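You operate a simulated robot arm through the tools that you are given. There is no shell and no other tool.

You run a simulated robot arm. Do the job below in one go: nothing can be reset, and whatever is moved stays where it is left.

JOB
Put the green load cell away in the grey bench's upper drawer.
Fine: it sits in the pull tester; the weight on it goes on the bench top; shut the drawer. Set down upright: weight, load cell.
Where things are to end (x, y in the base frame): weight within 60 mm of [560, 370]; load cell within 60 mm of [1230, -200].

Only the result counts: the job must be done as asked and must still hold three seconds after the hand-in. Knocking over, shifting, dropping, spilling or breaking anything else fails it.

ROBOT AND FRAMES
A 7-joint arm with a two-finger parallel gripper, fixed in place. Base frame: the origin is on the floor under the middle of its stand, x ahead of it, y to its left, z up; the work surface is at about z = 800. Units: mm, rad, N and s.
It reaches about 1372 mm from its shoulder. Its first joint turns from -2.601 to 2.601 rad. Payload 3.43 kg.
The tool frame sits at the grasp point between the pads (the TCP): z along the fingers, y along the line on which they close. The tips reach 30 mm beyond it. Largest opening 94 mm; finger width 28, thickness 10; the body of the gripper, 50 by 96 mm, starts 55 mm behind the TCP.
Orientation is told as [roll, pitch, yaw] about the base's x, y, z axes, in that order, counted from this pose: with the fingers straight down and closing along the base's y, the tool's x points along the base's -x, its y along +y and its z along -z.

CONTROLS
- The arm moves only by the tool jog_arm. Its argument "increments" is a list of rows, each an object (a shift or turn left out is 0, a gripper value left out holds the last) with "xyz": the shift along the tool's x, y, z in mm, a list of three; "turn": the turn, a rotation vector about the tool's x, y, z in rad, a list of three; "fingers": the gripper command, from -1 (shut) to 1 (fully open), values between in proportion. In form: [{"xyz": [dx, dy, dz], "turn": [ax, ay, az], "fingers": fingers}, ...]. A call has 1 to 20 rows; each row shifts and turns the commanded pose from where the row before left it, along the tool's axes as they then stand. A row lasts 0.2 s, in which the tool goes at most 50 mm and 0.15 rad; a call with a longer step from one row to the next is refused whole, and so is a gripper value outside its range. A pose out of reach is approached as far as the arm can. The call stops where the force on the tool passes 40 N (or 10 N more than at its start, if that is more) or the arm is blocked; 0.2 s more then pass. Each finger travels about 45 mm/s and halts on what it meets, pressing with about 29 N; the grip force reading is that of the motor and also rises with nothing between the fingers. The clock runs only during rows and for 0.2 s after the last one: add rows that do not move to give the fingers time. It gives the time, the measured TCP pose, the force on the tool (base axes), the opening and the grip force at its end, in the units of the frame above (readings bear some noise), with the torque about the TCP (base axes, N m) and any sound that the robot's microphone picked up, and new pictures: "show" is both (left out), scene, wrist or none.
- Cameras (640 x 400 px; columns grow to the right, rows downward): "scene" is fixed at [219.1, 649.3, 1511.4]; the picture's right is [0.33, 0.94, 0.00], its down [0.94, -0.33, -0.05] and it looks along [-0.04, 0.02, -1.00] (base axes); focal length 214 px, centre (320, 200). "wrist" rides on the gripper at [76, 14, -102] in the tool frame; the picture's right is [-0.18, 0.98, 0.00], its down [-0.75, -0.14, -0.64] and it looks along [-0.63, -0.12, 0.77] (tool axes); focal length 243 px, centre (320, 200).
- measure_at(camera, pixels): for up to 12 pixels [column, row] of the newest picture of that camera ("zoom" is the newest enlarged one), the place [x, y, z] in the base frame of the surface seen there, good to about 2 mm. It takes no simulated time.
- enlarge(camera, box): a new picture of the part [left, top, right, bottom] of that camera's present view, enlarged. It takes no simulated time.
- sign_off(): hands the job in; it is judged then, once.

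Open the gripper and draw the arm clear of the work before you hand the job in, unless the task says otherwise.

The tools are called after "Request:" as name(argument=value, ...) on one line, values as JSON. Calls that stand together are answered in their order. jog_arm: Moves the arm, as the interface text tells. Its arguments: {"type":"object","properties":{"increments":{"type":"array"},"show":{"type":"string","enum":["both","scene","wrist","none"]}},"required":["increments"]} The other tools are called the same way: measure_at (camera, pixels) gives the place of the surface under pixels of a picture; enlarge (camera, box) takes an enlarged picture of a part of a camera's view; sign_off () hands the job in.

At the start:

```text
t: 0.0
eef_pos: [982.2, 106.3, 1191.4]
ee_rot: [-0.001, 0.0, 0.001]
force: [0.5, -0.3, -0.5]
torque: [-0.02, 0.0, 0.0]
finger_gap: 93.9
gripper_force: 0.1
```

scene: 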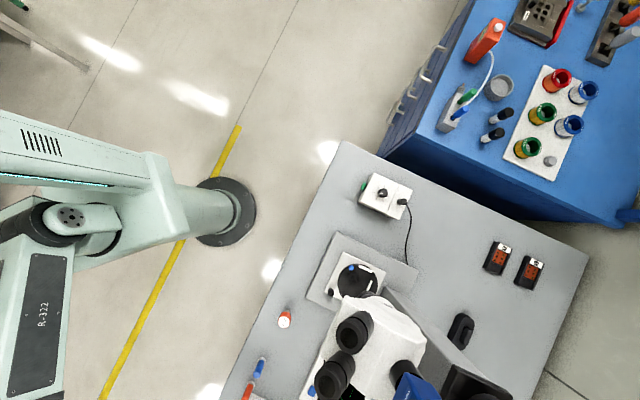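
wrist: 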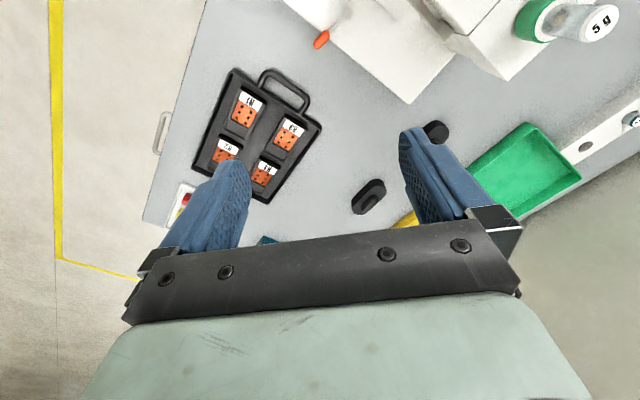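

The scene view shows a grey bench with a microscope at the bottom; the wrist view shows a "5 g" weight on a green thing at about (560, 20). I'll enlarge both views for a closer look before moving.

Request:
enlarge(camera="wrist", box=[320, 0, 640, 200])

Request:
enlarge(camera="scene", box=[220, 130, 600, 400])

Request:
measure_at(camera="wrist", pixels=[[600, 20], [560, 18], [530, 25], [500, 60], [360, 60], [530, 170], [585, 147], [630, 120], [370, 195], [250, 180], [175, 205], [590, 60]])

Request:
measure_at(camera="scene", pixels=[[345, 145], [588, 255], [385, 195], [360, 280], [320, 300], [284, 318], [500, 255], [460, 330], [260, 365], [450, 240], [245, 390], [540, 380]])

```text
2.00 times, centred on (480, 100) of wrist
```

zoom: 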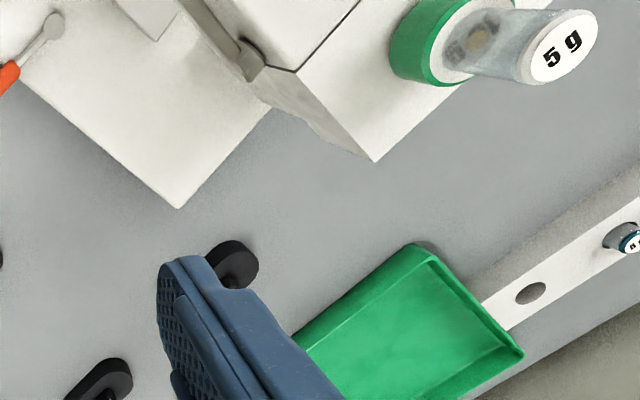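

```text
1.48 times, centred on (410, 265) of scene
```

zoom: 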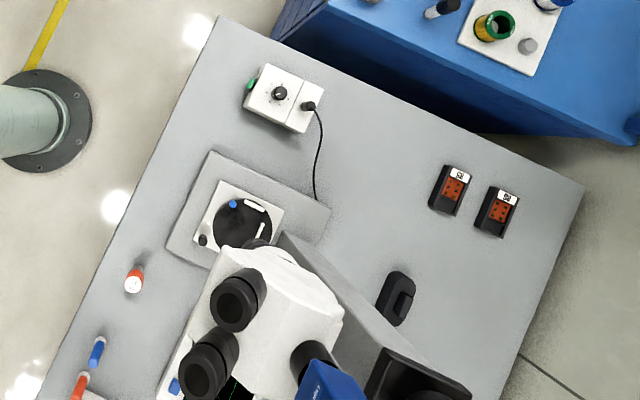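

```text
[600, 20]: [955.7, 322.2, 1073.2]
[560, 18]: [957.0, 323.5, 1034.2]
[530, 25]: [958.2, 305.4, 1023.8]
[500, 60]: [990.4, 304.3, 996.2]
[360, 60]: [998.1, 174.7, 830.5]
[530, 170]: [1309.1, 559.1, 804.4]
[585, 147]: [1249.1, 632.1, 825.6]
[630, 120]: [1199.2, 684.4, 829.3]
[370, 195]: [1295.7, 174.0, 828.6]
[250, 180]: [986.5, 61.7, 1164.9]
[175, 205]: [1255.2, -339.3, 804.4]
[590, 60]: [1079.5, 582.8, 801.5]
```

```text
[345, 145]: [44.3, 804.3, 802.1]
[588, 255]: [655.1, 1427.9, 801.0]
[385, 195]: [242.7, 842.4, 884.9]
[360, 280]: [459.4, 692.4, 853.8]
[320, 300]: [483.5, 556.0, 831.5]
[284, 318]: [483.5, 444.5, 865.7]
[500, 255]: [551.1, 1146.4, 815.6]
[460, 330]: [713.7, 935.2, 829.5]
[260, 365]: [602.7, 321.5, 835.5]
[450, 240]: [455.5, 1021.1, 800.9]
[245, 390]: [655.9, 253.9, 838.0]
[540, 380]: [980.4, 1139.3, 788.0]
```

I want to know the bench edge and the handle-like shape at wrist (163, 133), plus the other objects in the wrist view. I'll enlarge the left half and measure there.

Request:
enlarge(camera="wrist", box=[100, 0, 420, 240])

Request:
measure_at(camera="wrist", pixels=[[163, 118], [157, 150], [195, 40], [185, 80], [150, 200], [145, 220], [250, 105], [290, 130], [280, 80], [320, 38], [265, 170], [55, 200]])

```text
1.67 times, centred on (260, 120) of wrist
```

zoom: 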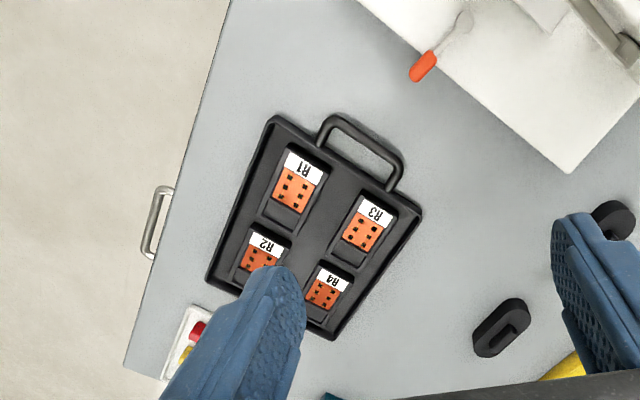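

```text
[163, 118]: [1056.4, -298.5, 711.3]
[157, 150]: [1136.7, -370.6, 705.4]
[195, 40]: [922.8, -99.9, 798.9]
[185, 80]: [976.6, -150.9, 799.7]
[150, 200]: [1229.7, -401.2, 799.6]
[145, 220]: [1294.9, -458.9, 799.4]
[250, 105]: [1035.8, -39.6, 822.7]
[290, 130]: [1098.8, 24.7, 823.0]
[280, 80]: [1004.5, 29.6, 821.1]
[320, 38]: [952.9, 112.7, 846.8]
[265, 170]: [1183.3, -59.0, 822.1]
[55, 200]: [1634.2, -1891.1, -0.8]
```

The bench's front edge runs along roughly (0.70, -0.71), with a drawer handle near (1096, -334, 708). The weight sits on the green load cell near (956, 322). I'll pull back and up, then yaw 45° so the wrist camera looks straight into the bench at the tester.

Request:
jog_arm(increments=[{"xyz": [42, 18, -15]}, {"xyz": [42, 18, -15]}, {"xyz": [42, 18, -15]}, {"xyz": [42, 18, -15]}, {"turn": [0, 0, -0.131]}, {"turn": [0, 0, -0.131]}, {"turn": [0, 0, -0.131]}, {"turn": [0, 0, -0.131]}, {"turn": [0, 0, -0.131]}, {"turn": [0, 0, -0.131]}, {"xyz": [0, 0, 0]}])

```text
t: 0.6
eef_pos: [914.3, 136.1, 1217.2]
ee_rot: [0.0, -0.017, 0.004]
force: [3.4, 4.3, -4.7]
torque: [-0.58, 0.02, -0.48]
finger_gap: 94.0
gripper_force: 0.2
out of reach, approached as far as the arm can: row 2
stopped in row 2: the force on the tool passed its limit at 47 N (the readings are from after the stop); the commanded pose is now the measured one
```

scene: 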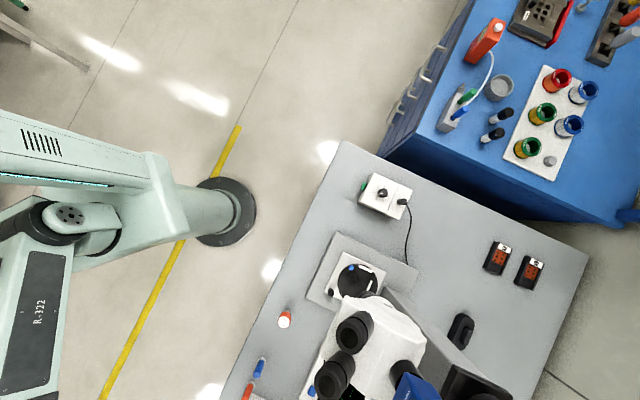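
wrist: 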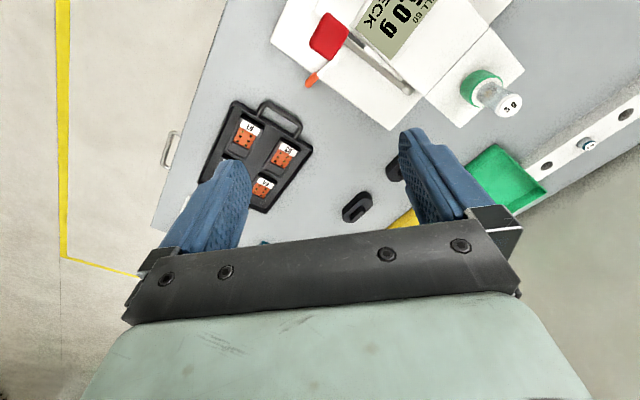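

The move stopped early with a 47 N peak and an "out of reach" note, though nothing is visibly touching the fingers. Before moving again I'll look closely at the tester, which is now in view at about (490, 90), and measure around it.

Request:
enlarge(camera="wrist", box=[260, 0, 580, 200])

Request:
measure_at(camera="wrist", pixels=[[510, 105], [495, 96], [478, 90], [463, 92], [515, 70], [400, 30], [330, 35], [372, 60], [405, 125], [460, 125], [420, 50], [310, 80]])

Request:
measure_at(camera="scene", pixels=[[150, 200], [60, 220], [40, 340], [100, 220], [380, 340], [335, 375], [410, 380], [480, 385], [350, 330], [225, 210], [20, 280], [60, 390]])

```text
2.00 times, centred on (420, 100) of wrist
```

zoom: 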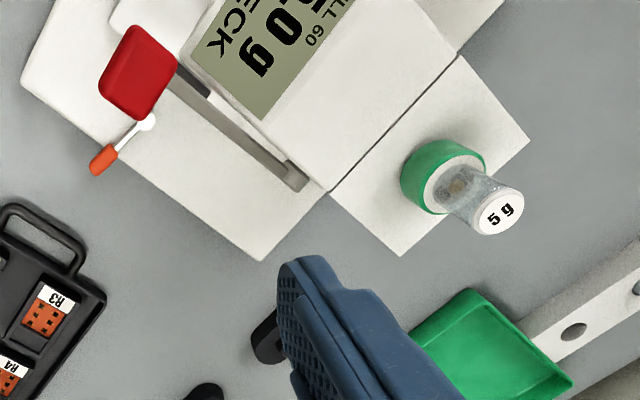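

```text
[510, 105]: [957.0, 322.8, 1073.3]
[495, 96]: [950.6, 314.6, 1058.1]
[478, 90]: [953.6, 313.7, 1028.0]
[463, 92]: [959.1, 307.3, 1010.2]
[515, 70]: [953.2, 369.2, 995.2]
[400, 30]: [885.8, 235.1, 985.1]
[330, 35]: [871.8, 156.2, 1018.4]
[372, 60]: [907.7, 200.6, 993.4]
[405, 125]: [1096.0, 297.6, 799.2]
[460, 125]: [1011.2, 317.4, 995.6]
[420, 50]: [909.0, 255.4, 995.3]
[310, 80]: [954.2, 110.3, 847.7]
```

```text
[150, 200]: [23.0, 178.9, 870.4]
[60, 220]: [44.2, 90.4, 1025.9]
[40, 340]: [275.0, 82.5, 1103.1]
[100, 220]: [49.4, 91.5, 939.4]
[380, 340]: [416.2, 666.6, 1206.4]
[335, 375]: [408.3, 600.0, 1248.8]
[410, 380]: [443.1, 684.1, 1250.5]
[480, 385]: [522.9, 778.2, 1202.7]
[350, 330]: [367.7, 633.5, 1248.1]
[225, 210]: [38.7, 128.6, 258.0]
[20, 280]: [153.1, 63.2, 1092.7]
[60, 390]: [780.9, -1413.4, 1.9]
```

The load cell (green ring) stands on a platform at z≈995 with the weight's top at z≈1073. I'll probe gently straight up to see whether the force clears.

Request:
jog_arm(increments=[{"xyz": [0, 0, 0]}, {"xyz": [0, 0, -10]}, {"xyz": [0, 0, -10]}, {"xyz": [0, 0, 0]}], show="none")

```text
t: 1.2
eef_pos: [915.6, 136.7, 1228.4]
ee_rot: [0.0, -0.028, 0.003]
force: [7.8, 0.7, -11.6]
torque: [-0.13, -0.06, -0.12]
finger_gap: 94.2
gripper_force: 0.1
stopped in row 3: the force on the tool passed its limit at 44 N (the readings are from after the stop); the commanded pose is now the measured one
```

The push-back is toward +x and down even when moving slowly, so something above/behind the hand may be in contact. I'll back off toward +x and slightly down and check that the force clears.

Request:
jog_arm(increments=[{"xyz": [-10, 0, 8]}, {"xyz": [-15, 0, 5]}, {"xyz": [-15, 0, 0]}, {"xyz": [0, 0, 0]}, {"xyz": [0, 0, 0]}])

```text
t: 2.4
eef_pos: [956.7, 137.0, 1214.5]
ee_rot: [0.0, -0.024, 0.002]
force: [1.1, -0.5, -0.2]
torque: [0.03, -0.04, -0.04]
finger_gap: 93.8
gripper_force: 0.0
```

scene: 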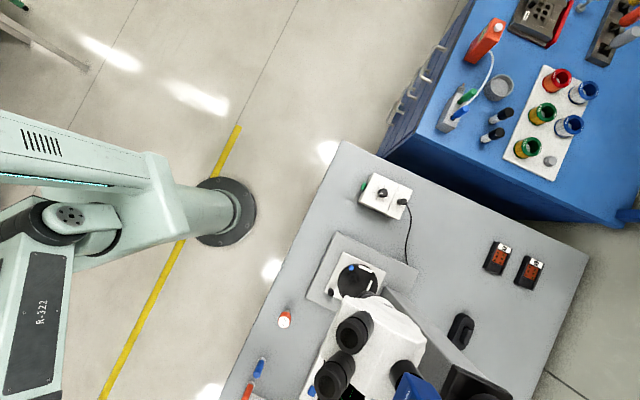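
wrist: 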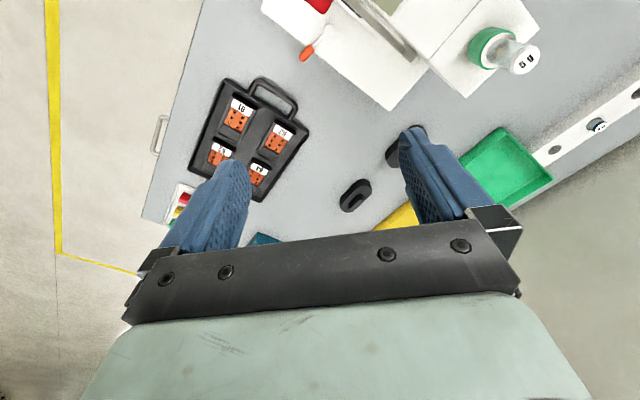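

Force has cleared (≈1 N). I suspect the hand met its own forearm or a joint limit, so I'll look closely at the arm in the left of the scene picture and measure its links.

Request:
enlarge(camera="scene", box=[0, 100, 300, 400])

Request:
measure_at(camera="scene", pixels=[[70, 215], [20, 150], [140, 165], [75, 250], [10, 230], [5, 300], [50, 300], [15, 385], [50, 385], [5, 398], [120, 180], [150, 230]])

```text
1.33 times, centred on (150, 250) of scene
```

zoom: 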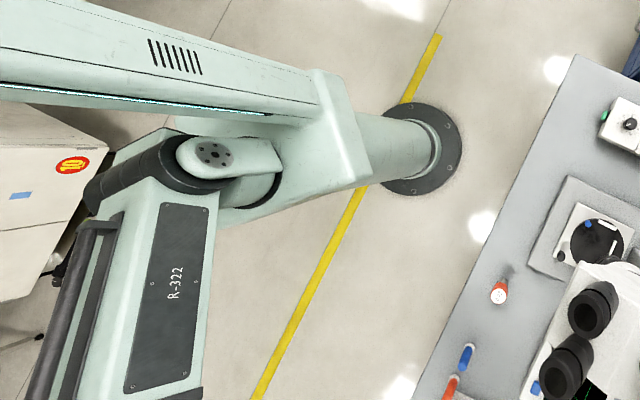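

```text
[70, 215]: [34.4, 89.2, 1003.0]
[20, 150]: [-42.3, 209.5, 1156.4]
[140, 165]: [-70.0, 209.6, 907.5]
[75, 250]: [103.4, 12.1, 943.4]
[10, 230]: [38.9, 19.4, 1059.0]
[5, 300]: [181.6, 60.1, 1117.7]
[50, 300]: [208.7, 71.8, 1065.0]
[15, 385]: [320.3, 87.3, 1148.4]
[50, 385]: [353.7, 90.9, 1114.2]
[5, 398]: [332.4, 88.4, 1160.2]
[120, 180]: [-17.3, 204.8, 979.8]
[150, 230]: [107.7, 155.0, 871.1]
```

The R-322 link rises toward the hand from below, so closeness to the base may be limited by the arm itself. I'll slide sideways to +y at this height (clear of the tester, whose highest seen point is ~1073) and watch the force.

Request:
jog_arm(increments=[{"xyz": [0, 20, 0]}, {"xyz": [0, 30, 0]}, {"xyz": [0, 30, 0]}, {"xyz": [0, 30, 0]}, {"xyz": [0, 0, 0]}, {"xyz": [0, 0, 0]}], show="both")

```text
t: 3.8
eef_pos: [956.2, 247.2, 1216.1]
ee_rot: [0.001, -0.025, 0.002]
force: [0.1, -0.2, -0.3]
torque: [0.04, -0.01, 0.0]
finger_gap: 94.1
gripper_force: 0.1
```

scene: 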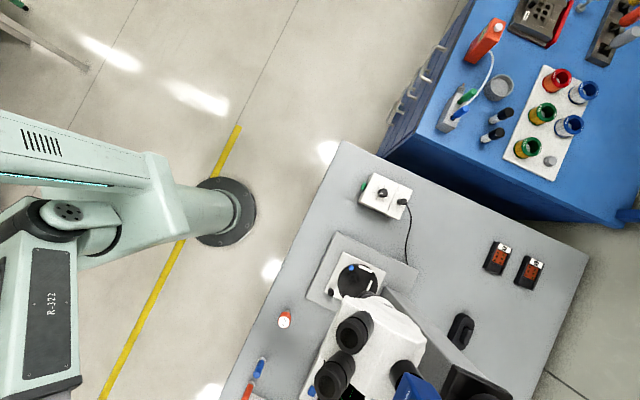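
wrist: 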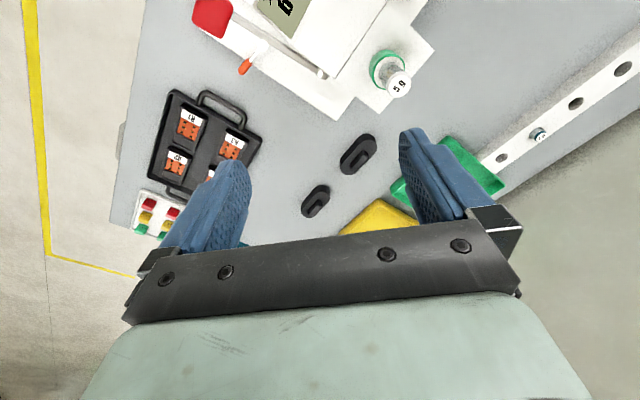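

The sideways move went cleanly. The weight and load cell are now at about (392, 75); I'll enlarge there and measure heights and widths.

Request:
enlarge(camera="wrist", box=[320, 20, 480, 120])

Request:
enlarge(camera="wrist", box=[180, 0, 440, 130])

```text
4.00 times, centred on (400, 70) of wrist
```

zoom: 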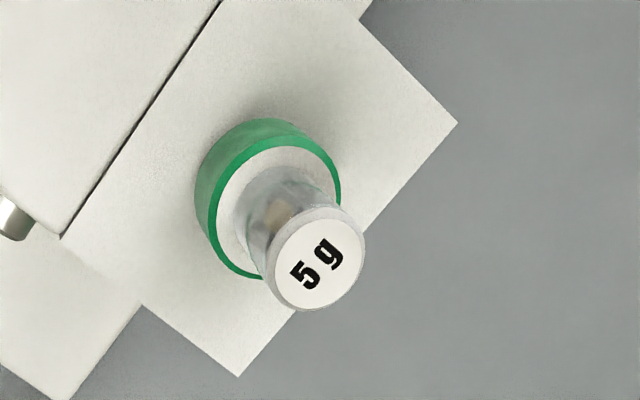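

```text
2.46 times, centred on (310, 65) of wrist
```

zoom: 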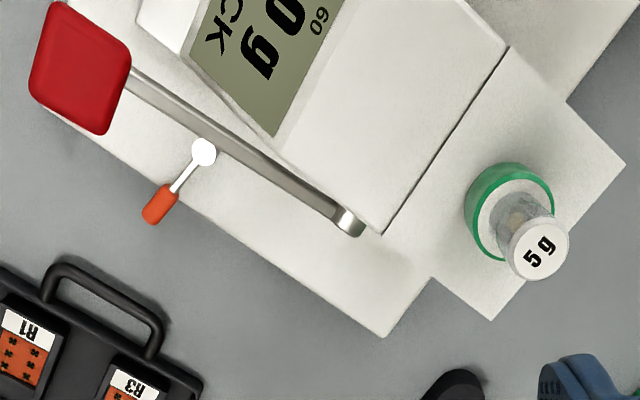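

I'll measure the rims of the weight and load cell in this zoom (label centre ~(540, 250), green rim ~(475, 215)–(552, 200)) and key parts of the tester.

Request:
measure_at(camera="zoom", pixels=[[540, 250], [512, 250], [566, 245], [541, 224], [535, 276], [480, 225], [551, 195], [518, 168], [492, 250], [468, 215], [505, 215], [600, 165]])

Request:
measure_at(camera="zoom", pixels=[[350, 222], [270, 165], [80, 70], [125, 60], [40, 100], [205, 150], [160, 205], [420, 100], [490, 318], [385, 335], [300, 30], [480, 30]])

```text
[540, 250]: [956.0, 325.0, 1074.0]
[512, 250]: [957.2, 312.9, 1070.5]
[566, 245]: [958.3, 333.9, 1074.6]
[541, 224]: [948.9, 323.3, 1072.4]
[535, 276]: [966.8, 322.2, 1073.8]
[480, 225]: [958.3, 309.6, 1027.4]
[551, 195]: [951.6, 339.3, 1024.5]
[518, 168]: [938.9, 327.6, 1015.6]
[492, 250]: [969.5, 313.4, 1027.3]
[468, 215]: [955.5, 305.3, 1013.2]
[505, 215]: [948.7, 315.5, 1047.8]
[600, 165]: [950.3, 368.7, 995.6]
```

```text
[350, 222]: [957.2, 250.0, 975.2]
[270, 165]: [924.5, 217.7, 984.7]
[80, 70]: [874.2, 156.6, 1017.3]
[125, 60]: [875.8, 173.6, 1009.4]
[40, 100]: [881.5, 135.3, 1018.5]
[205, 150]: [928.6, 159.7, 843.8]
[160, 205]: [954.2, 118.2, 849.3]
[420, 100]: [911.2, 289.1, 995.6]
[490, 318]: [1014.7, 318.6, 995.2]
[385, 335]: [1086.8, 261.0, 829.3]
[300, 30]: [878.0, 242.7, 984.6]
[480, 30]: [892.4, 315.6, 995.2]
```

Weight: centre ≈(957, 323), ~24 mm across, z 1027–1073; load cell ≈36 mm across, z 995–1027. I'll test whether tilting the fingers outward (pitch −0.4) frees motion toward the base, moving gently in free air.

Request:
jog_arm(increments=[{"turn": [0, -0.095, 0]}, {"turn": [0, -0.095, 0]}, {"turn": [0, -0.095, 0]}, {"turn": [0, -0.09, 0]}, {"xyz": [18.4, 0, -7.8]}, {"xyz": [18.4, 0, -7.8]}, {"xyz": [18.4, 0, -7.8]}, {"xyz": [0, 0, 0]}])

```text
t: 5.6
eef_pos: [896.5, 245.8, 1216.8]
ee_rot: [-0.001, -0.4, 0.005]
force: [0.1, 0.2, 0.7]
torque: [0.03, 0.01, -0.01]
finger_gap: 94.0
gripper_force: 0.0
```

scene: 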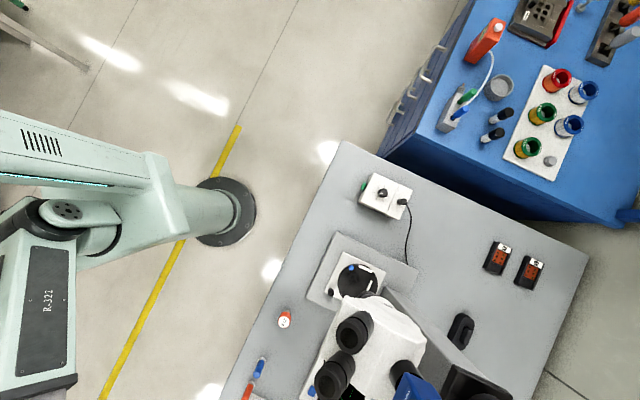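
wrist: 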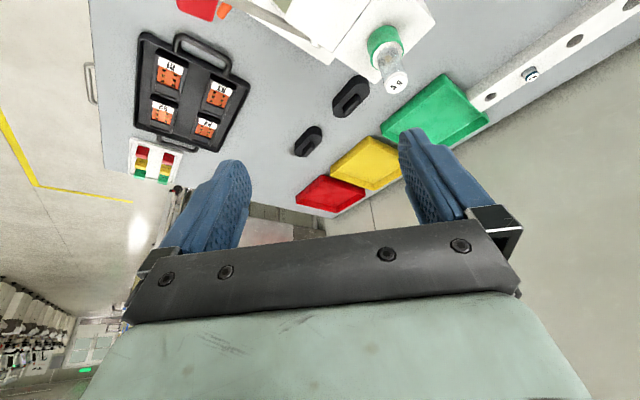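

Tilting worked: the hand moved freely to x=896 with no contact. I'll measure the arm's elbow end at scene (40, 385) and the placing area around scene (274, 338).

Request:
measure_at(camera="scene", pixels=[[40, 390], [45, 250], [60, 370], [274, 338], [265, 345], [290, 350], [300, 335], [255, 335], [284, 318], [260, 365], [250, 370], [310, 345]])

Request:
enlarge(camera="scene", box=[200, 280, 360, 400])

```text
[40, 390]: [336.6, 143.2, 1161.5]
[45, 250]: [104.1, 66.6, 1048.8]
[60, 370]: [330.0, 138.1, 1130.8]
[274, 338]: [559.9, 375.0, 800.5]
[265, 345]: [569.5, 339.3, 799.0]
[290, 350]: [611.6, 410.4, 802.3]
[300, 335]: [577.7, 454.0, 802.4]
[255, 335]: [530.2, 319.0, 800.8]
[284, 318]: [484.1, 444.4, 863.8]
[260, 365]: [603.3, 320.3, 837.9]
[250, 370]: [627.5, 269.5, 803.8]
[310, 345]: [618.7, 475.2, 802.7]
```

```text
3.33 times, centred on (280, 340) of scene
```

zoom: 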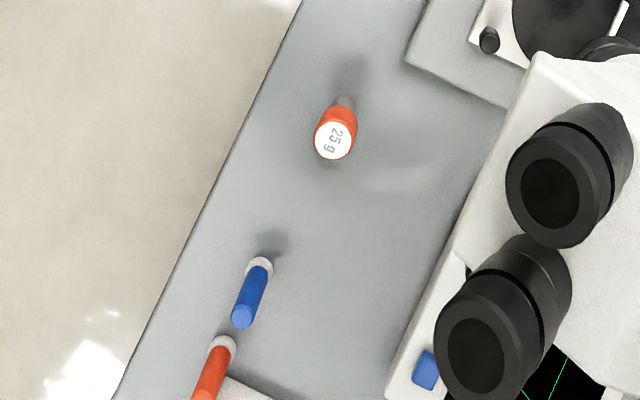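

The drop area at scene (274, 338) is clear bench (z≈800), with a "25 g" weight at (484, 444) and a blue pin at ≈(606, 318). Before gripping anything I'll check that this area can be reached with the tilted hand, staying well above it.

Request:
jog_arm(increments=[{"turn": [-0.0584, 0, -0.138]}, {"turn": [-0.0584, 0, -0.138]}, {"turn": [-0.0584, 0, -0.138]}, {"xyz": [30.4, 24.5, 11.2]}, {"xyz": [30.4, 24.5, 11.2]}, {"xyz": [30.4, 24.5, 11.2]}, {"xyz": [30.4, 24.5, 11.2]}, {"xyz": [30.4, 24.5, 11.2]}, {"xyz": [30.4, 24.5, 11.2]}, {"xyz": [30.4, 24.5, 11.2]}, {"xyz": [30.4, 24.5, 11.2]}, {"xyz": [0, 0, 0]}])

```text
t: 8.2
eef_pos: [639.1, 340.0, 1039.1]
ee_rot: [0.002, -0.398, 0.453]
force: [-0.4, 0.1, 0.1]
torque: [0.0, 0.02, -0.01]
finger_gap: 94.1
gripper_force: 0.0
```

scene: 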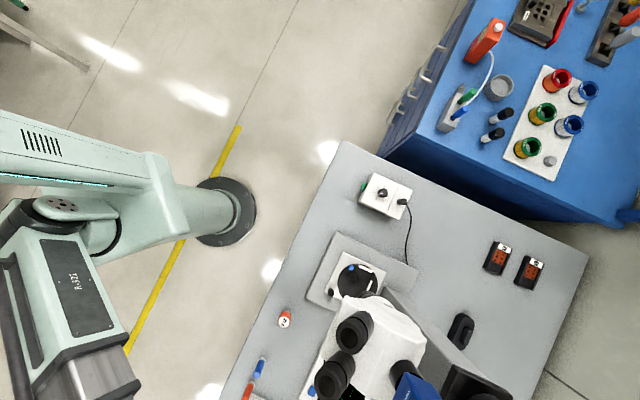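
wrist: 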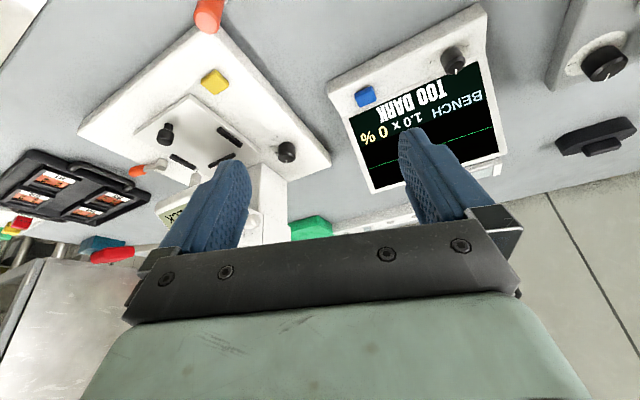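

The tilted hand reached (639, 340, 1039) without trouble. I'll measure the items seen ahead (white unit at (200, 110), screen at (430, 110)) before going lower to check the drop-off pose.

Request:
measure_at(camera="wrist", pixels=[[208, 18], [200, 60], [215, 82], [165, 135], [285, 152], [300, 110], [120, 130], [365, 97], [430, 60], [453, 60], [480, 30], [330, 100]])

```text
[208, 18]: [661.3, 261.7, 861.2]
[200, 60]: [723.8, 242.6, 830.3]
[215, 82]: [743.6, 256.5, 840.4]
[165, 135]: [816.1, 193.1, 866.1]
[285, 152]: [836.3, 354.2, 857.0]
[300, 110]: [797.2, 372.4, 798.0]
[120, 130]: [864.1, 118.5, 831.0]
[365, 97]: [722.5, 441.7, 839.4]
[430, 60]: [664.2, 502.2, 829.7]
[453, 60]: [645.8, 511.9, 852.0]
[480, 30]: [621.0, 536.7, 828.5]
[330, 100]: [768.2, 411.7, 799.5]
```

Everything nearby stays below z≈870. I'll continue down to (560, 375, 920), still above the pins, to verify reach there.

Request:
jog_arm(increments=[{"xyz": [24.4, 16.5, 22]}, {"xyz": [24.4, 16.5, 22]}, {"xyz": [24.4, 16.5, 22]}, {"xyz": [24.4, 16.5, 22]}, {"xyz": [0, 0, 0]}])

```text
t: 9.4
eef_pos: [561.1, 374.9, 919.9]
ee_rot: [0.002, -0.401, 0.454]
force: [0.0, -1.0, 0.5]
torque: [-0.02, -0.02, -0.02]
finger_gap: 93.8
gripper_force: 0.0
```

scene: 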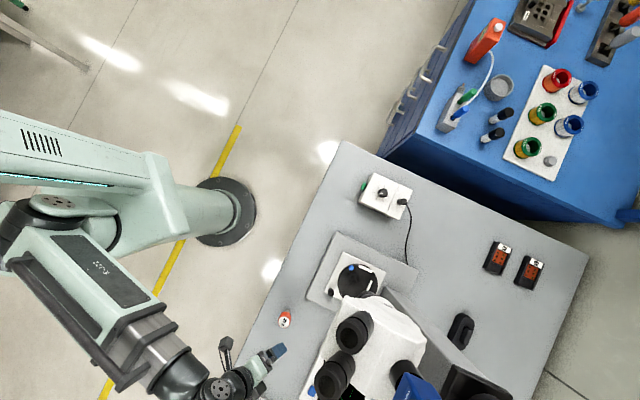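
wrist: 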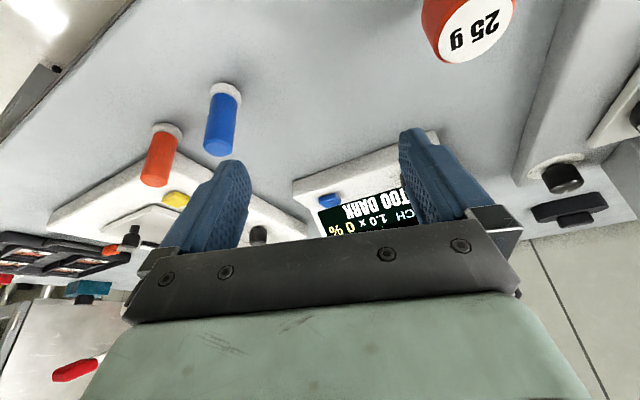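

Reach is fine here. I'll narrow the fingers to ~38 mm (so the left finger clears the blue pin) and go down to z≈845 at (553, 381) to confirm the final pose is reachable.

Request:
jog_arm(increments=[{"fingers": -0.2}, {"fingers": -0.2}, {"fingers": -0.2}, {"fingers": -0.2}, {"xyz": [11.1, 3, 22.4]}, {"xyz": [11.1, 3, 22.4]}, {"xyz": [11.1, 3, 22.4]}, {"xyz": [0, 0, 0]}])

```text
t: 11.2
eef_pos: [553.1, 381.1, 845.0]
ee_rot: [0.003, -0.4, 0.455]
force: [-0.4, 0.3, 0.5]
torque: [-0.02, 0.0, -0.01]
finger_gap: 37.6
gripper_force: 0.0
```

scene: 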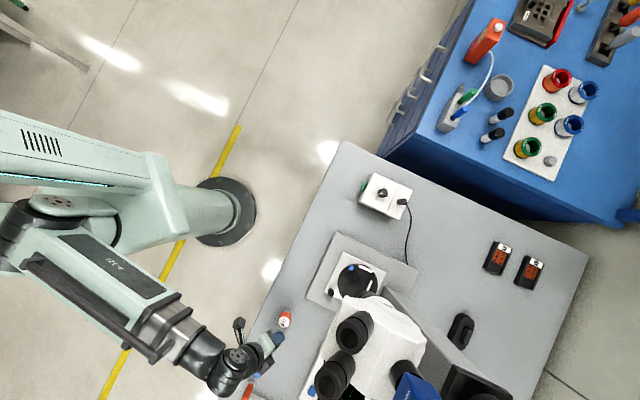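
wrist: 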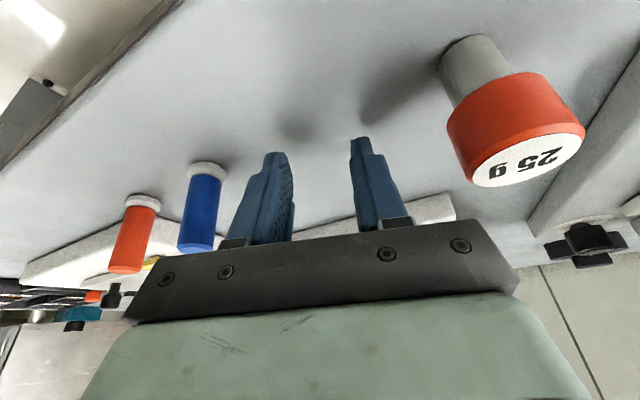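

The drop pose is reachable with room on both sides (blue pin at (200, 205), 25 g weight at (510, 130)). Now I retrace upward and travel to a standoff above the 5 g weight, opening the fingers to ~52 mm.

Request:
jog_arm(increments=[{"xyz": [-11.1, -3, -22.4]}, {"xyz": [-11.1, -3, -22.4]}, {"xyz": [-11.1, -3, -22.4]}, {"xyz": [-24.4, -16.5, -22], "fingers": 0.1}, {"xyz": [-24.4, -16.5, -22]}, {"xyz": [-24.4, -16.5, -22]}, {"xyz": [-24.4, -16.5, -22]}, {"xyz": [-33.4, -19.3, 1.7]}, {"xyz": [-33.4, -19.3, 1.7]}, {"xyz": [-33.4, -19.3, 1.7]}, {"xyz": [-33.4, -19.3, 1.7]}, {"xyz": [-33.4, -19.3, 1.7]}, {"xyz": [-33.4, -19.3, 1.7]}, {"xyz": [-33.4, -19.3, 1.7]}, {"xyz": [-33.4, -19.3, 1.7]}, {"xyz": [0, 0, 0]}])

```text
t: 14.6
eef_pos: [932.8, 311.0, 1129.1]
ee_rot: [0.002, -0.4, 0.453]
force: [-0.2, 0.4, 0.8]
torque: [0.01, -0.01, 0.01]
finger_gap: 51.7
gripper_force: 0.0
```

scene: 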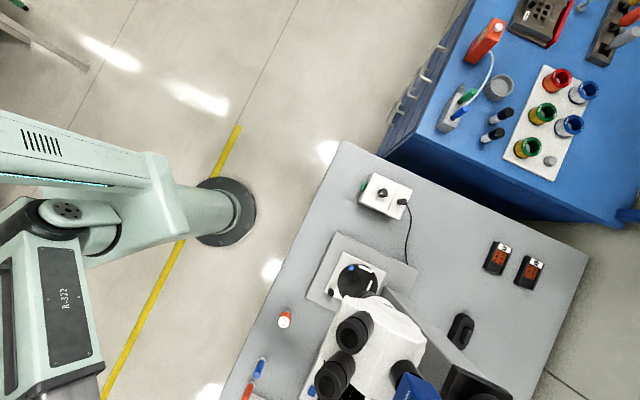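
wrist: 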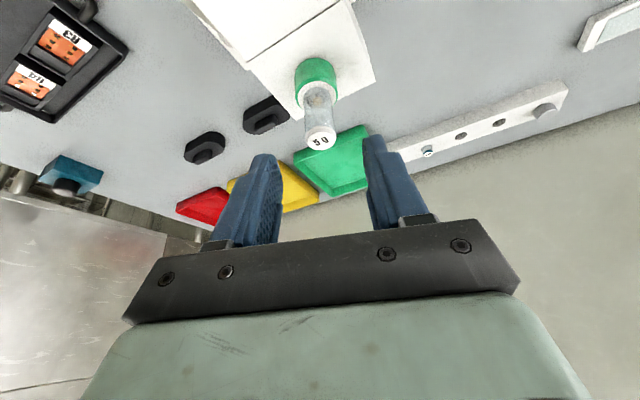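

The weight (top at (320, 140)) is lined up between the open fingers. I'll enlarge for a last fix on its centre before descending.

Request:
enlarge(camera="wrist", box=[240, 40, 400, 160])

Request:
measure_at(camera="wrist", pixels=[[320, 138], [309, 139], [331, 139], [320, 132], [320, 146], [319, 112], [307, 105], [333, 105], [298, 85], [334, 82], [316, 70], [316, 93]])

```text
3.33 times, centred on (320, 100) of wrist
```

zoom: 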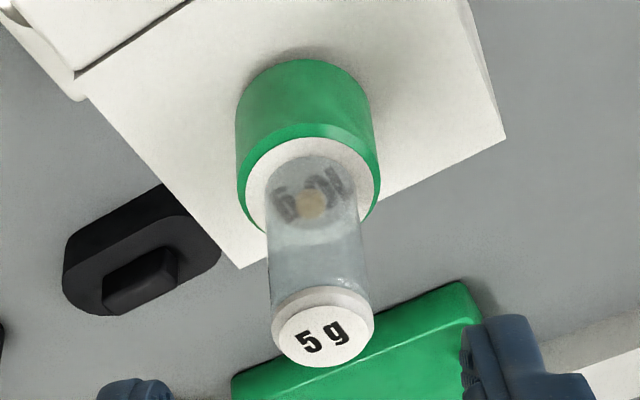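

```text
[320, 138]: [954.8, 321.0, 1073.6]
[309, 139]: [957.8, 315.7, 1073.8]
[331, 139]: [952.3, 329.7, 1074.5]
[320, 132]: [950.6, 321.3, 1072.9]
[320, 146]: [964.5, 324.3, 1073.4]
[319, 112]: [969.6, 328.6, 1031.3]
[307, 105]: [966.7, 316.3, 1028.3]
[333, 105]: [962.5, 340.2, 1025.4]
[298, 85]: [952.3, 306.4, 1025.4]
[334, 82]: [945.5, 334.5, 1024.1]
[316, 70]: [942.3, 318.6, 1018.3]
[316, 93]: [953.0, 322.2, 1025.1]
```

Weight centre confirmed at ≈(957, 322.5), top 1073. I descend 70 mm along the fingers to z≈1065 (tips ending ~4 mm above the load cell) and close.

Request:
jog_arm(increments=[{"xyz": [0, 0, 20]}, {"xyz": [0, 0, 20]}, {"xyz": [0, 0, 15]}, {"xyz": [0, 0, 15]}, {"xyz": [0, 0, 0]}, {"xyz": [0, 0, 0], "fingers": -1}, {"fingers": -1}, {"fingers": -1}, {"fingers": -1}, {"fingers": -1}])

```text
t: 16.8
eef_pos: [958.0, 324.4, 1065.6]
ee_rot: [0.002, -0.4, 0.454]
force: [-0.4, 0.0, -0.1]
torque: [0.01, -0.01, -0.01]
finger_gap: 20.3
gripper_force: 29.1
```

scene: 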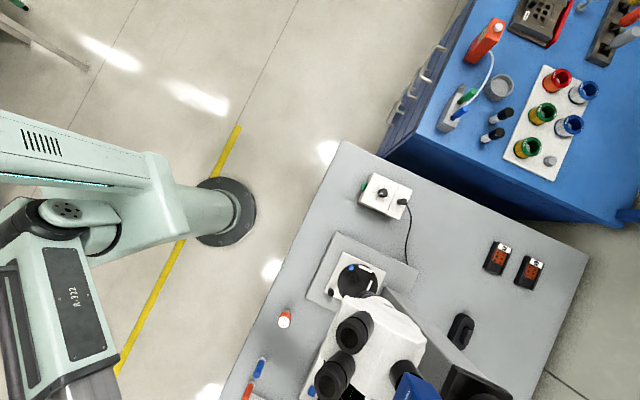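
wrist: 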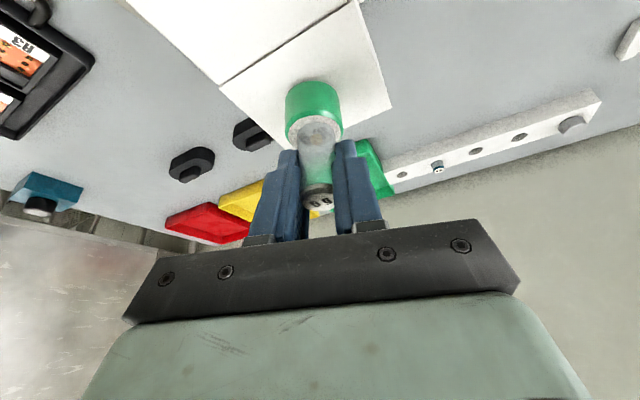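

Gripped at 20.3 mm with 29 N and no side load. I lift straight up 40 mm and check the load cell stays put.

Request:
jog_arm(increments=[{"xyz": [-3.9, 0, -9.2]}, {"xyz": [-3.9, 0, -9.2]}, {"xyz": [-3.9, 0, -9.2]}, {"xyz": [-3.9, 0, -9.2]}, {"xyz": [0, 0, 0]}])

Request:
enlarge(camera="wrist", box=[240, 60, 400, 220])

```text
t: 18.0
eef_pos: [957.7, 322.9, 1105.2]
ee_rot: [0.0, -0.402, 0.455]
force: [-0.4, -0.6, -0.2]
torque: [-0.03, -0.01, -0.01]
finger_gap: 20.4
gripper_force: 29.3
```

scene: 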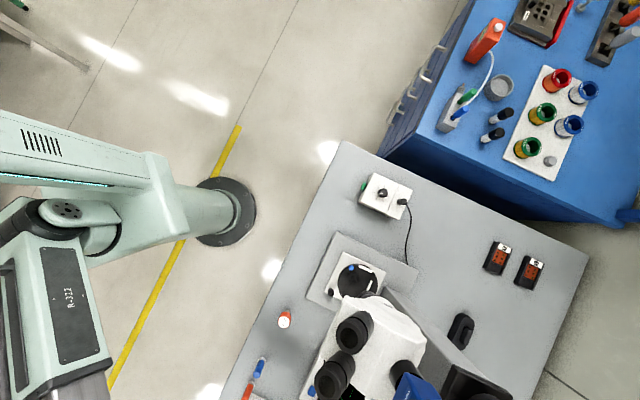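
wrist: 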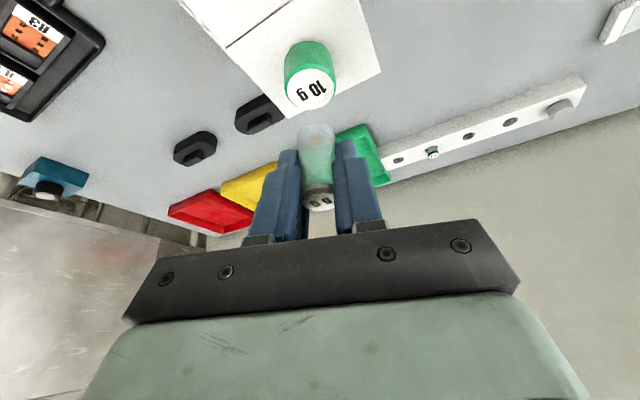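

```text
2.50 times, centred on (320, 140) of wrist
```

zoom: 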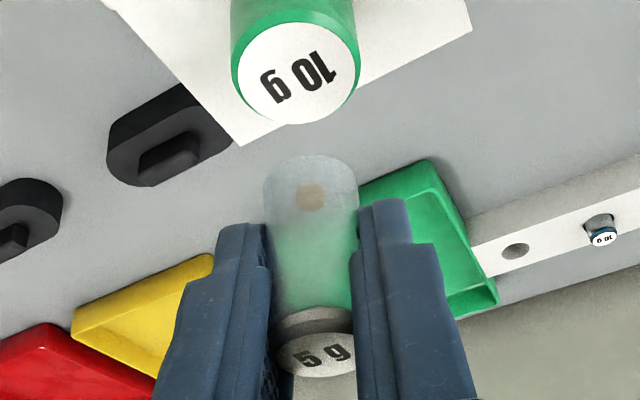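

The weight came up alone; the green cell (marked "10 g") stayed on its seat. I carry the weight back along the proven path to above (553, 381), stopping at z≈900.

Request:
jog_arm(increments=[{"xyz": [30.5, 17.3, -7.5]}, {"xyz": [30.5, 17.3, -7.5]}, {"xyz": [30.5, 17.3, -7.5]}, {"xyz": [30.5, 17.3, -7.5]}, {"xyz": [30.5, 17.3, -7.5]}, {"xyz": [30.5, 17.3, -7.5]}, {"xyz": [30.5, 17.3, -7.5]}, {"xyz": [30.5, 17.3, -7.5]}, {"xyz": [30.5, 17.3, -7.5]}, {"xyz": [19.5, 12.4, 20.7]}, {"xyz": [19.5, 12.4, 20.7]}, {"xyz": [19.5, 12.4, 20.7]}, {"xyz": [19.5, 12.4, 20.7]}, {"xyz": [19.5, 12.4, 20.7]}, {"xyz": [19.5, 12.4, 20.7]}, {"xyz": [0, 0, 0]}])

```text
t: 21.4
eef_pos: [551.6, 383.1, 900.1]
ee_rot: [0.002, -0.4, 0.451]
force: [0.0, 0.4, 0.5]
torque: [0.02, 0.04, -0.01]
finger_gap: 20.7
gripper_force: 28.5
```

scene: 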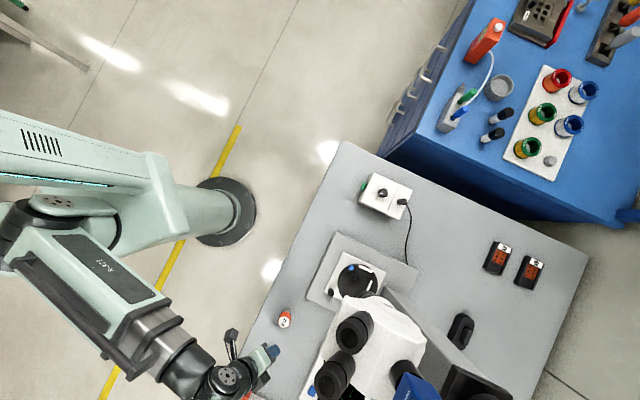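
wrist: 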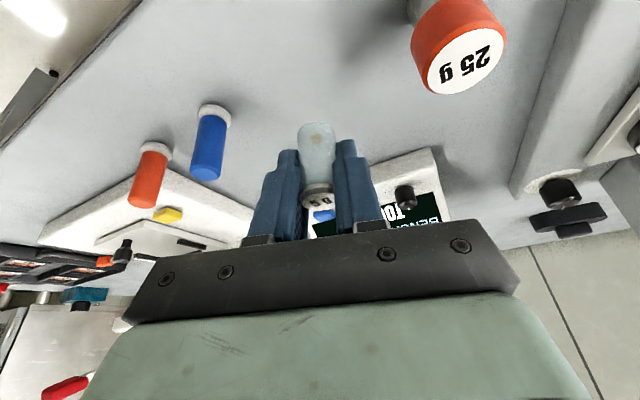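

The weight hangs upright over clear bench between the blue pin and the 25 g weight. I lower straight down to just above contact (expected at TCP z≈839).

Request:
jog_arm(increments=[{"xyz": [7, 0, 16.6]}, {"xyz": [7, 0, 16.6]}, {"xyz": [6.2, 0, 14.7]}, {"xyz": [1.2, 0, 2.8]}, {"xyz": [0, 0, 0]}], show="wrist")

```text
t: 22.6
eef_pos: [550.9, 382.1, 846.2]
ee_rot: [0.001, -0.4, 0.454]
force: [-0.4, -0.5, 0.4]
torque: [0.02, -0.01, 0.0]
finger_gap: 21.0
gripper_force: 29.1
```

wrist: 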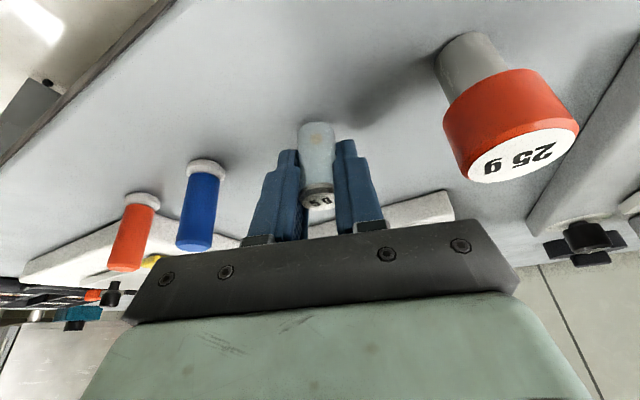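

Force still zero at z=846. I step down in 2 mm moves until contact shows.

Request:
jog_arm(increments=[{"xyz": [0.8, 0, 1.85]}, {"xyz": [0.8, 0, 1.85]}, {"xyz": [0.4, 0, 0.92]}, {"xyz": [0, 0, 0]}], show="none")

```text
t: 23.6
eef_pos: [552.9, 381.4, 842.0]
ee_rot: [0.001, -0.4, 0.453]
force: [0.3, 1.0, -0.1]
torque: [-0.01, 0.05, 0.0]
finger_gap: 20.7
gripper_force: 28.8
```

No contact yet at z=842; another few 1 mm steps.

Request:
jog_arm(increments=[{"xyz": [0.4, 0, 0.92]}, {"xyz": [0.4, 0, 0.92]}, {"xyz": [0.4, 0, 0.92]}, {"xyz": [0, 0, 0]}], show="wrist")

Request:
enlarge(camera="wrist", box=[240, 80, 400, 220])

```text
t: 24.6
eef_pos: [552.2, 381.2, 837.7]
ee_rot: [0.002, -0.4, 0.455]
force: [0.2, 0.4, 0.5]
torque: [0.0, -0.03, 0.01]
finger_gap: 20.7
gripper_force: 28.9
```

wrist: 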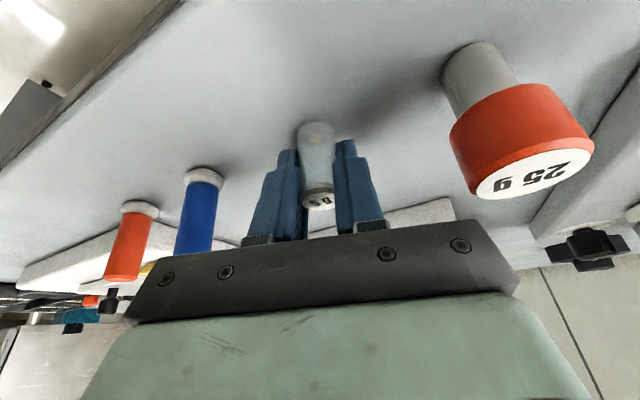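

```text
2.86 times, centred on (320, 150) of wrist
```

zoom: 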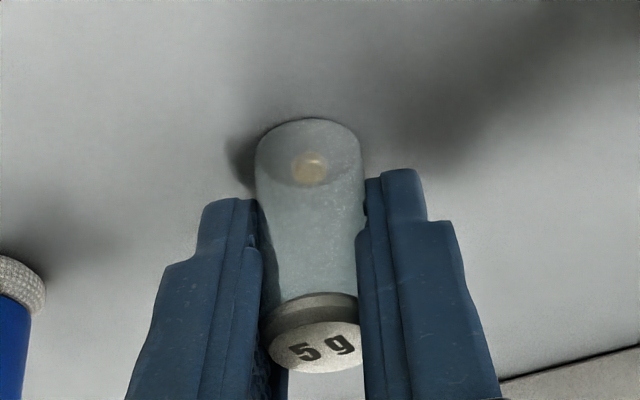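

Visually the base is nearly on the surface. Continue with fine steps until the vertical force rises.

Request:
jog_arm(increments=[{"xyz": [0.4, 0, 0.92]}, {"xyz": [0, 0, 0]}], show="none")

Request:
jog_arm(increments=[{"xyz": [0.4, 0, 0.92]}, {"xyz": [0, 0, 0]}], show="none")

```text
t: 25.2
eef_pos: [552.9, 381.0, 838.0]
ee_rot: [0.001, -0.402, 0.453]
force: [-1.0, -1.2, 14.1]
torque: [-0.06, 0.04, 0.0]
finger_gap: 21.2
gripper_force: 28.8
```

```text
t: 25.8
eef_pos: [552.2, 381.6, 835.9]
ee_rot: [0.001, -0.4, 0.454]
force: [1.8, 0.5, 22.6]
torque: [0.03, -0.09, 0.05]
finger_gap: 20.7
gripper_force: 28.9
```

Contact: 14 then 23 N upward. I ease up ~1.5 mm to relieve pressing, then open the fingers to ~42 mm.

Request:
jog_arm(increments=[{"xyz": [-0.6, 0, -1.4]}, {"xyz": [0, 0, 0]}, {"fingers": -0.45}, {"fingers": -0.35}, {"fingers": -0.2}, {"fingers": -0.1}, {"fingers": -0.1}, {"fingers": -0.1}], show="wrist")

```text
t: 27.6
eef_pos: [553.2, 383.1, 837.6]
ee_rot: [0.002, -0.4, 0.453]
force: [-0.1, -0.4, -0.4]
torque: [0.0, 0.0, -0.02]
finger_gap: 42.4
gripper_force: 0.1
```

wrist: 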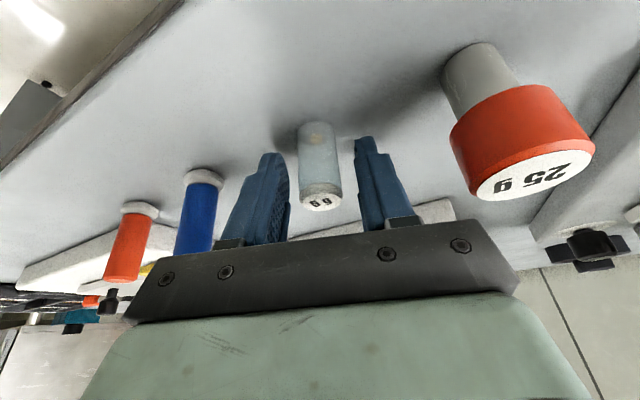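

The vial stands free between the open fingers. I retract along the finger axis and check it in both views.

Request:
jog_arm(increments=[{"xyz": [0, 0, -12]}, {"xyz": [0, 0, -20]}, {"xyz": [0, 0, -25]}, {"xyz": [0, 0, -30]}, {"xyz": [0, 0, -30]}, {"xyz": [0, 0, 0]}])

Request:
measure_at(camera="wrist", pixels=[[320, 150], [320, 140], [320, 160], [322, 120]])

```text
t: 29.0
eef_pos: [511.5, 361.6, 946.0]
ee_rot: [0.002, -0.4, 0.452]
force: [-0.6, -0.3, -0.7]
torque: [0.06, 0.02, 0.02]
finger_gap: 42.2
gripper_force: 0.1
```

scene: 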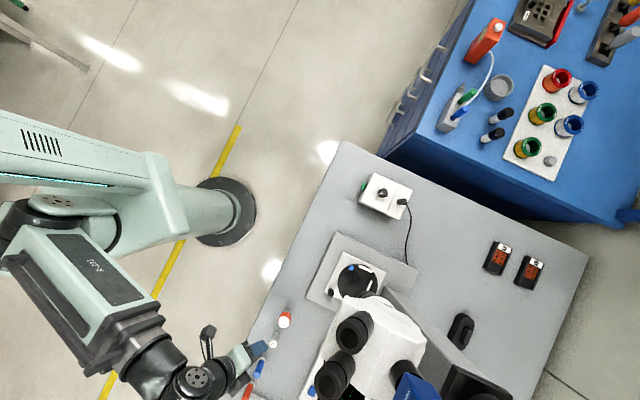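
wrist: 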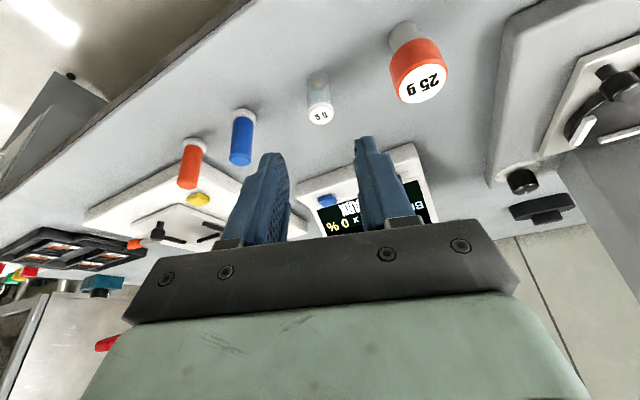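

```text
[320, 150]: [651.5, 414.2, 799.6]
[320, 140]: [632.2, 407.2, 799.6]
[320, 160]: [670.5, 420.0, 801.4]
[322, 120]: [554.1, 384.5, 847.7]
```

The vial stands at ≈(553, 383) on the bench, upright. Now I swing the arm around the front of the bench toward the drawer side at z≈1050 to inspect the drawers.

Request:
jog_arm(increments=[{"xyz": [-14, -34.2, -8.2]}, {"xyz": [-14, -34.2, -8.2]}, {"xyz": [-14, -34.2, -8.2]}, {"xyz": [-14, -34.2, -8.2]}, {"xyz": [-14, -34.2, -8.2]}, {"xyz": [-14, -34.2, -8.2]}, {"xyz": [-14, -34.2, -8.2]}, {"xyz": [-14, -34.2, -8.2]}, {"xyz": [4.7, -39.2, -2]}, {"xyz": [4.7, -39.2, -2]}, {"xyz": [4.7, -39.2, -2]}, {"xyz": [4.7, -39.2, -2]}, {"xyz": [4.7, -39.2, -2]}, {"xyz": [4.7, -39.2, -2]}, {"xyz": [4.7, -39.2, -2]}, {"xyz": [4.7, -39.2, -2]}, {"xyz": [0, 0, 0]}])

```text
t: 32.6
eef_pos: [801.3, -150.6, 1049.6]
ee_rot: [0.001, -0.4, 0.454]
force: [-0.4, 0.2, -0.3]
torque: [0.01, 0.01, 0.04]
finger_gap: 42.5
gripper_force: 0.2
```

scene: 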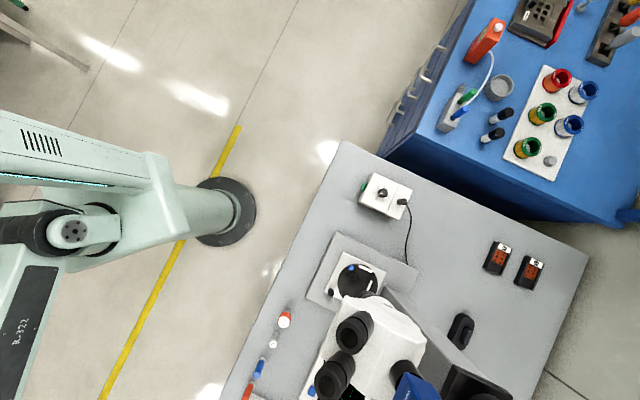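
wrist: 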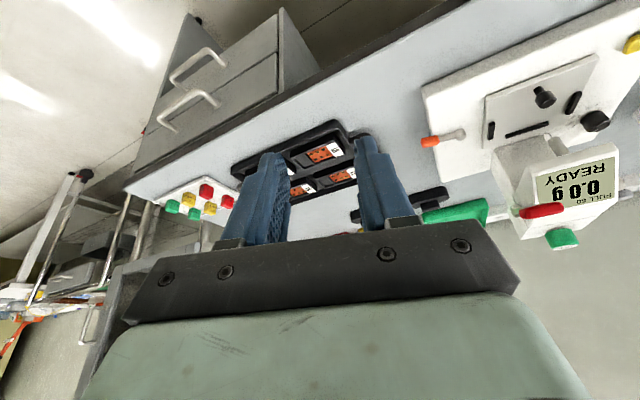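

The tester now reads "READY 0.0 g / PULL 60", confirming it is the pull tester. Two stacked drawer handles are visible at (195, 65) and (187, 105); I'll enlarge and measure them.

Request:
enlarge(camera="wrist", box=[100, 0, 420, 200])

Request:
measure_at(camera="wrist", pixels=[[187, 100], [165, 120], [215, 102], [197, 55], [175, 78], [222, 65], [245, 80], [225, 50], [160, 150], [300, 80], [290, 30], [200, 30]])

```text
2.00 times, centred on (260, 100) of wrist
```

zoom: 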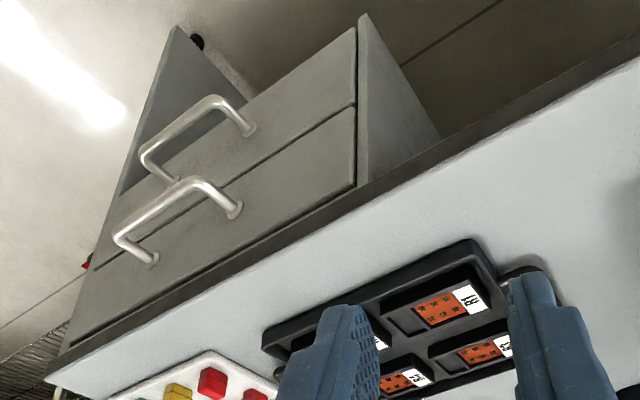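

```text
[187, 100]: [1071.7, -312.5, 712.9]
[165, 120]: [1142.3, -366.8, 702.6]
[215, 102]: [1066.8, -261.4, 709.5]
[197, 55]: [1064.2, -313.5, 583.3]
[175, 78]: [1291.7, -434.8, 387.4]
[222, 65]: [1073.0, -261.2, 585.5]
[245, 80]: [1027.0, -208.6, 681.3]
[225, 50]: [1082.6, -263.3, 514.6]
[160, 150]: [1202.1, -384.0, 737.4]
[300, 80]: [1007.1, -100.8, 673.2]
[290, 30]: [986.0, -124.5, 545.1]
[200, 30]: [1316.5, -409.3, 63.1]
```

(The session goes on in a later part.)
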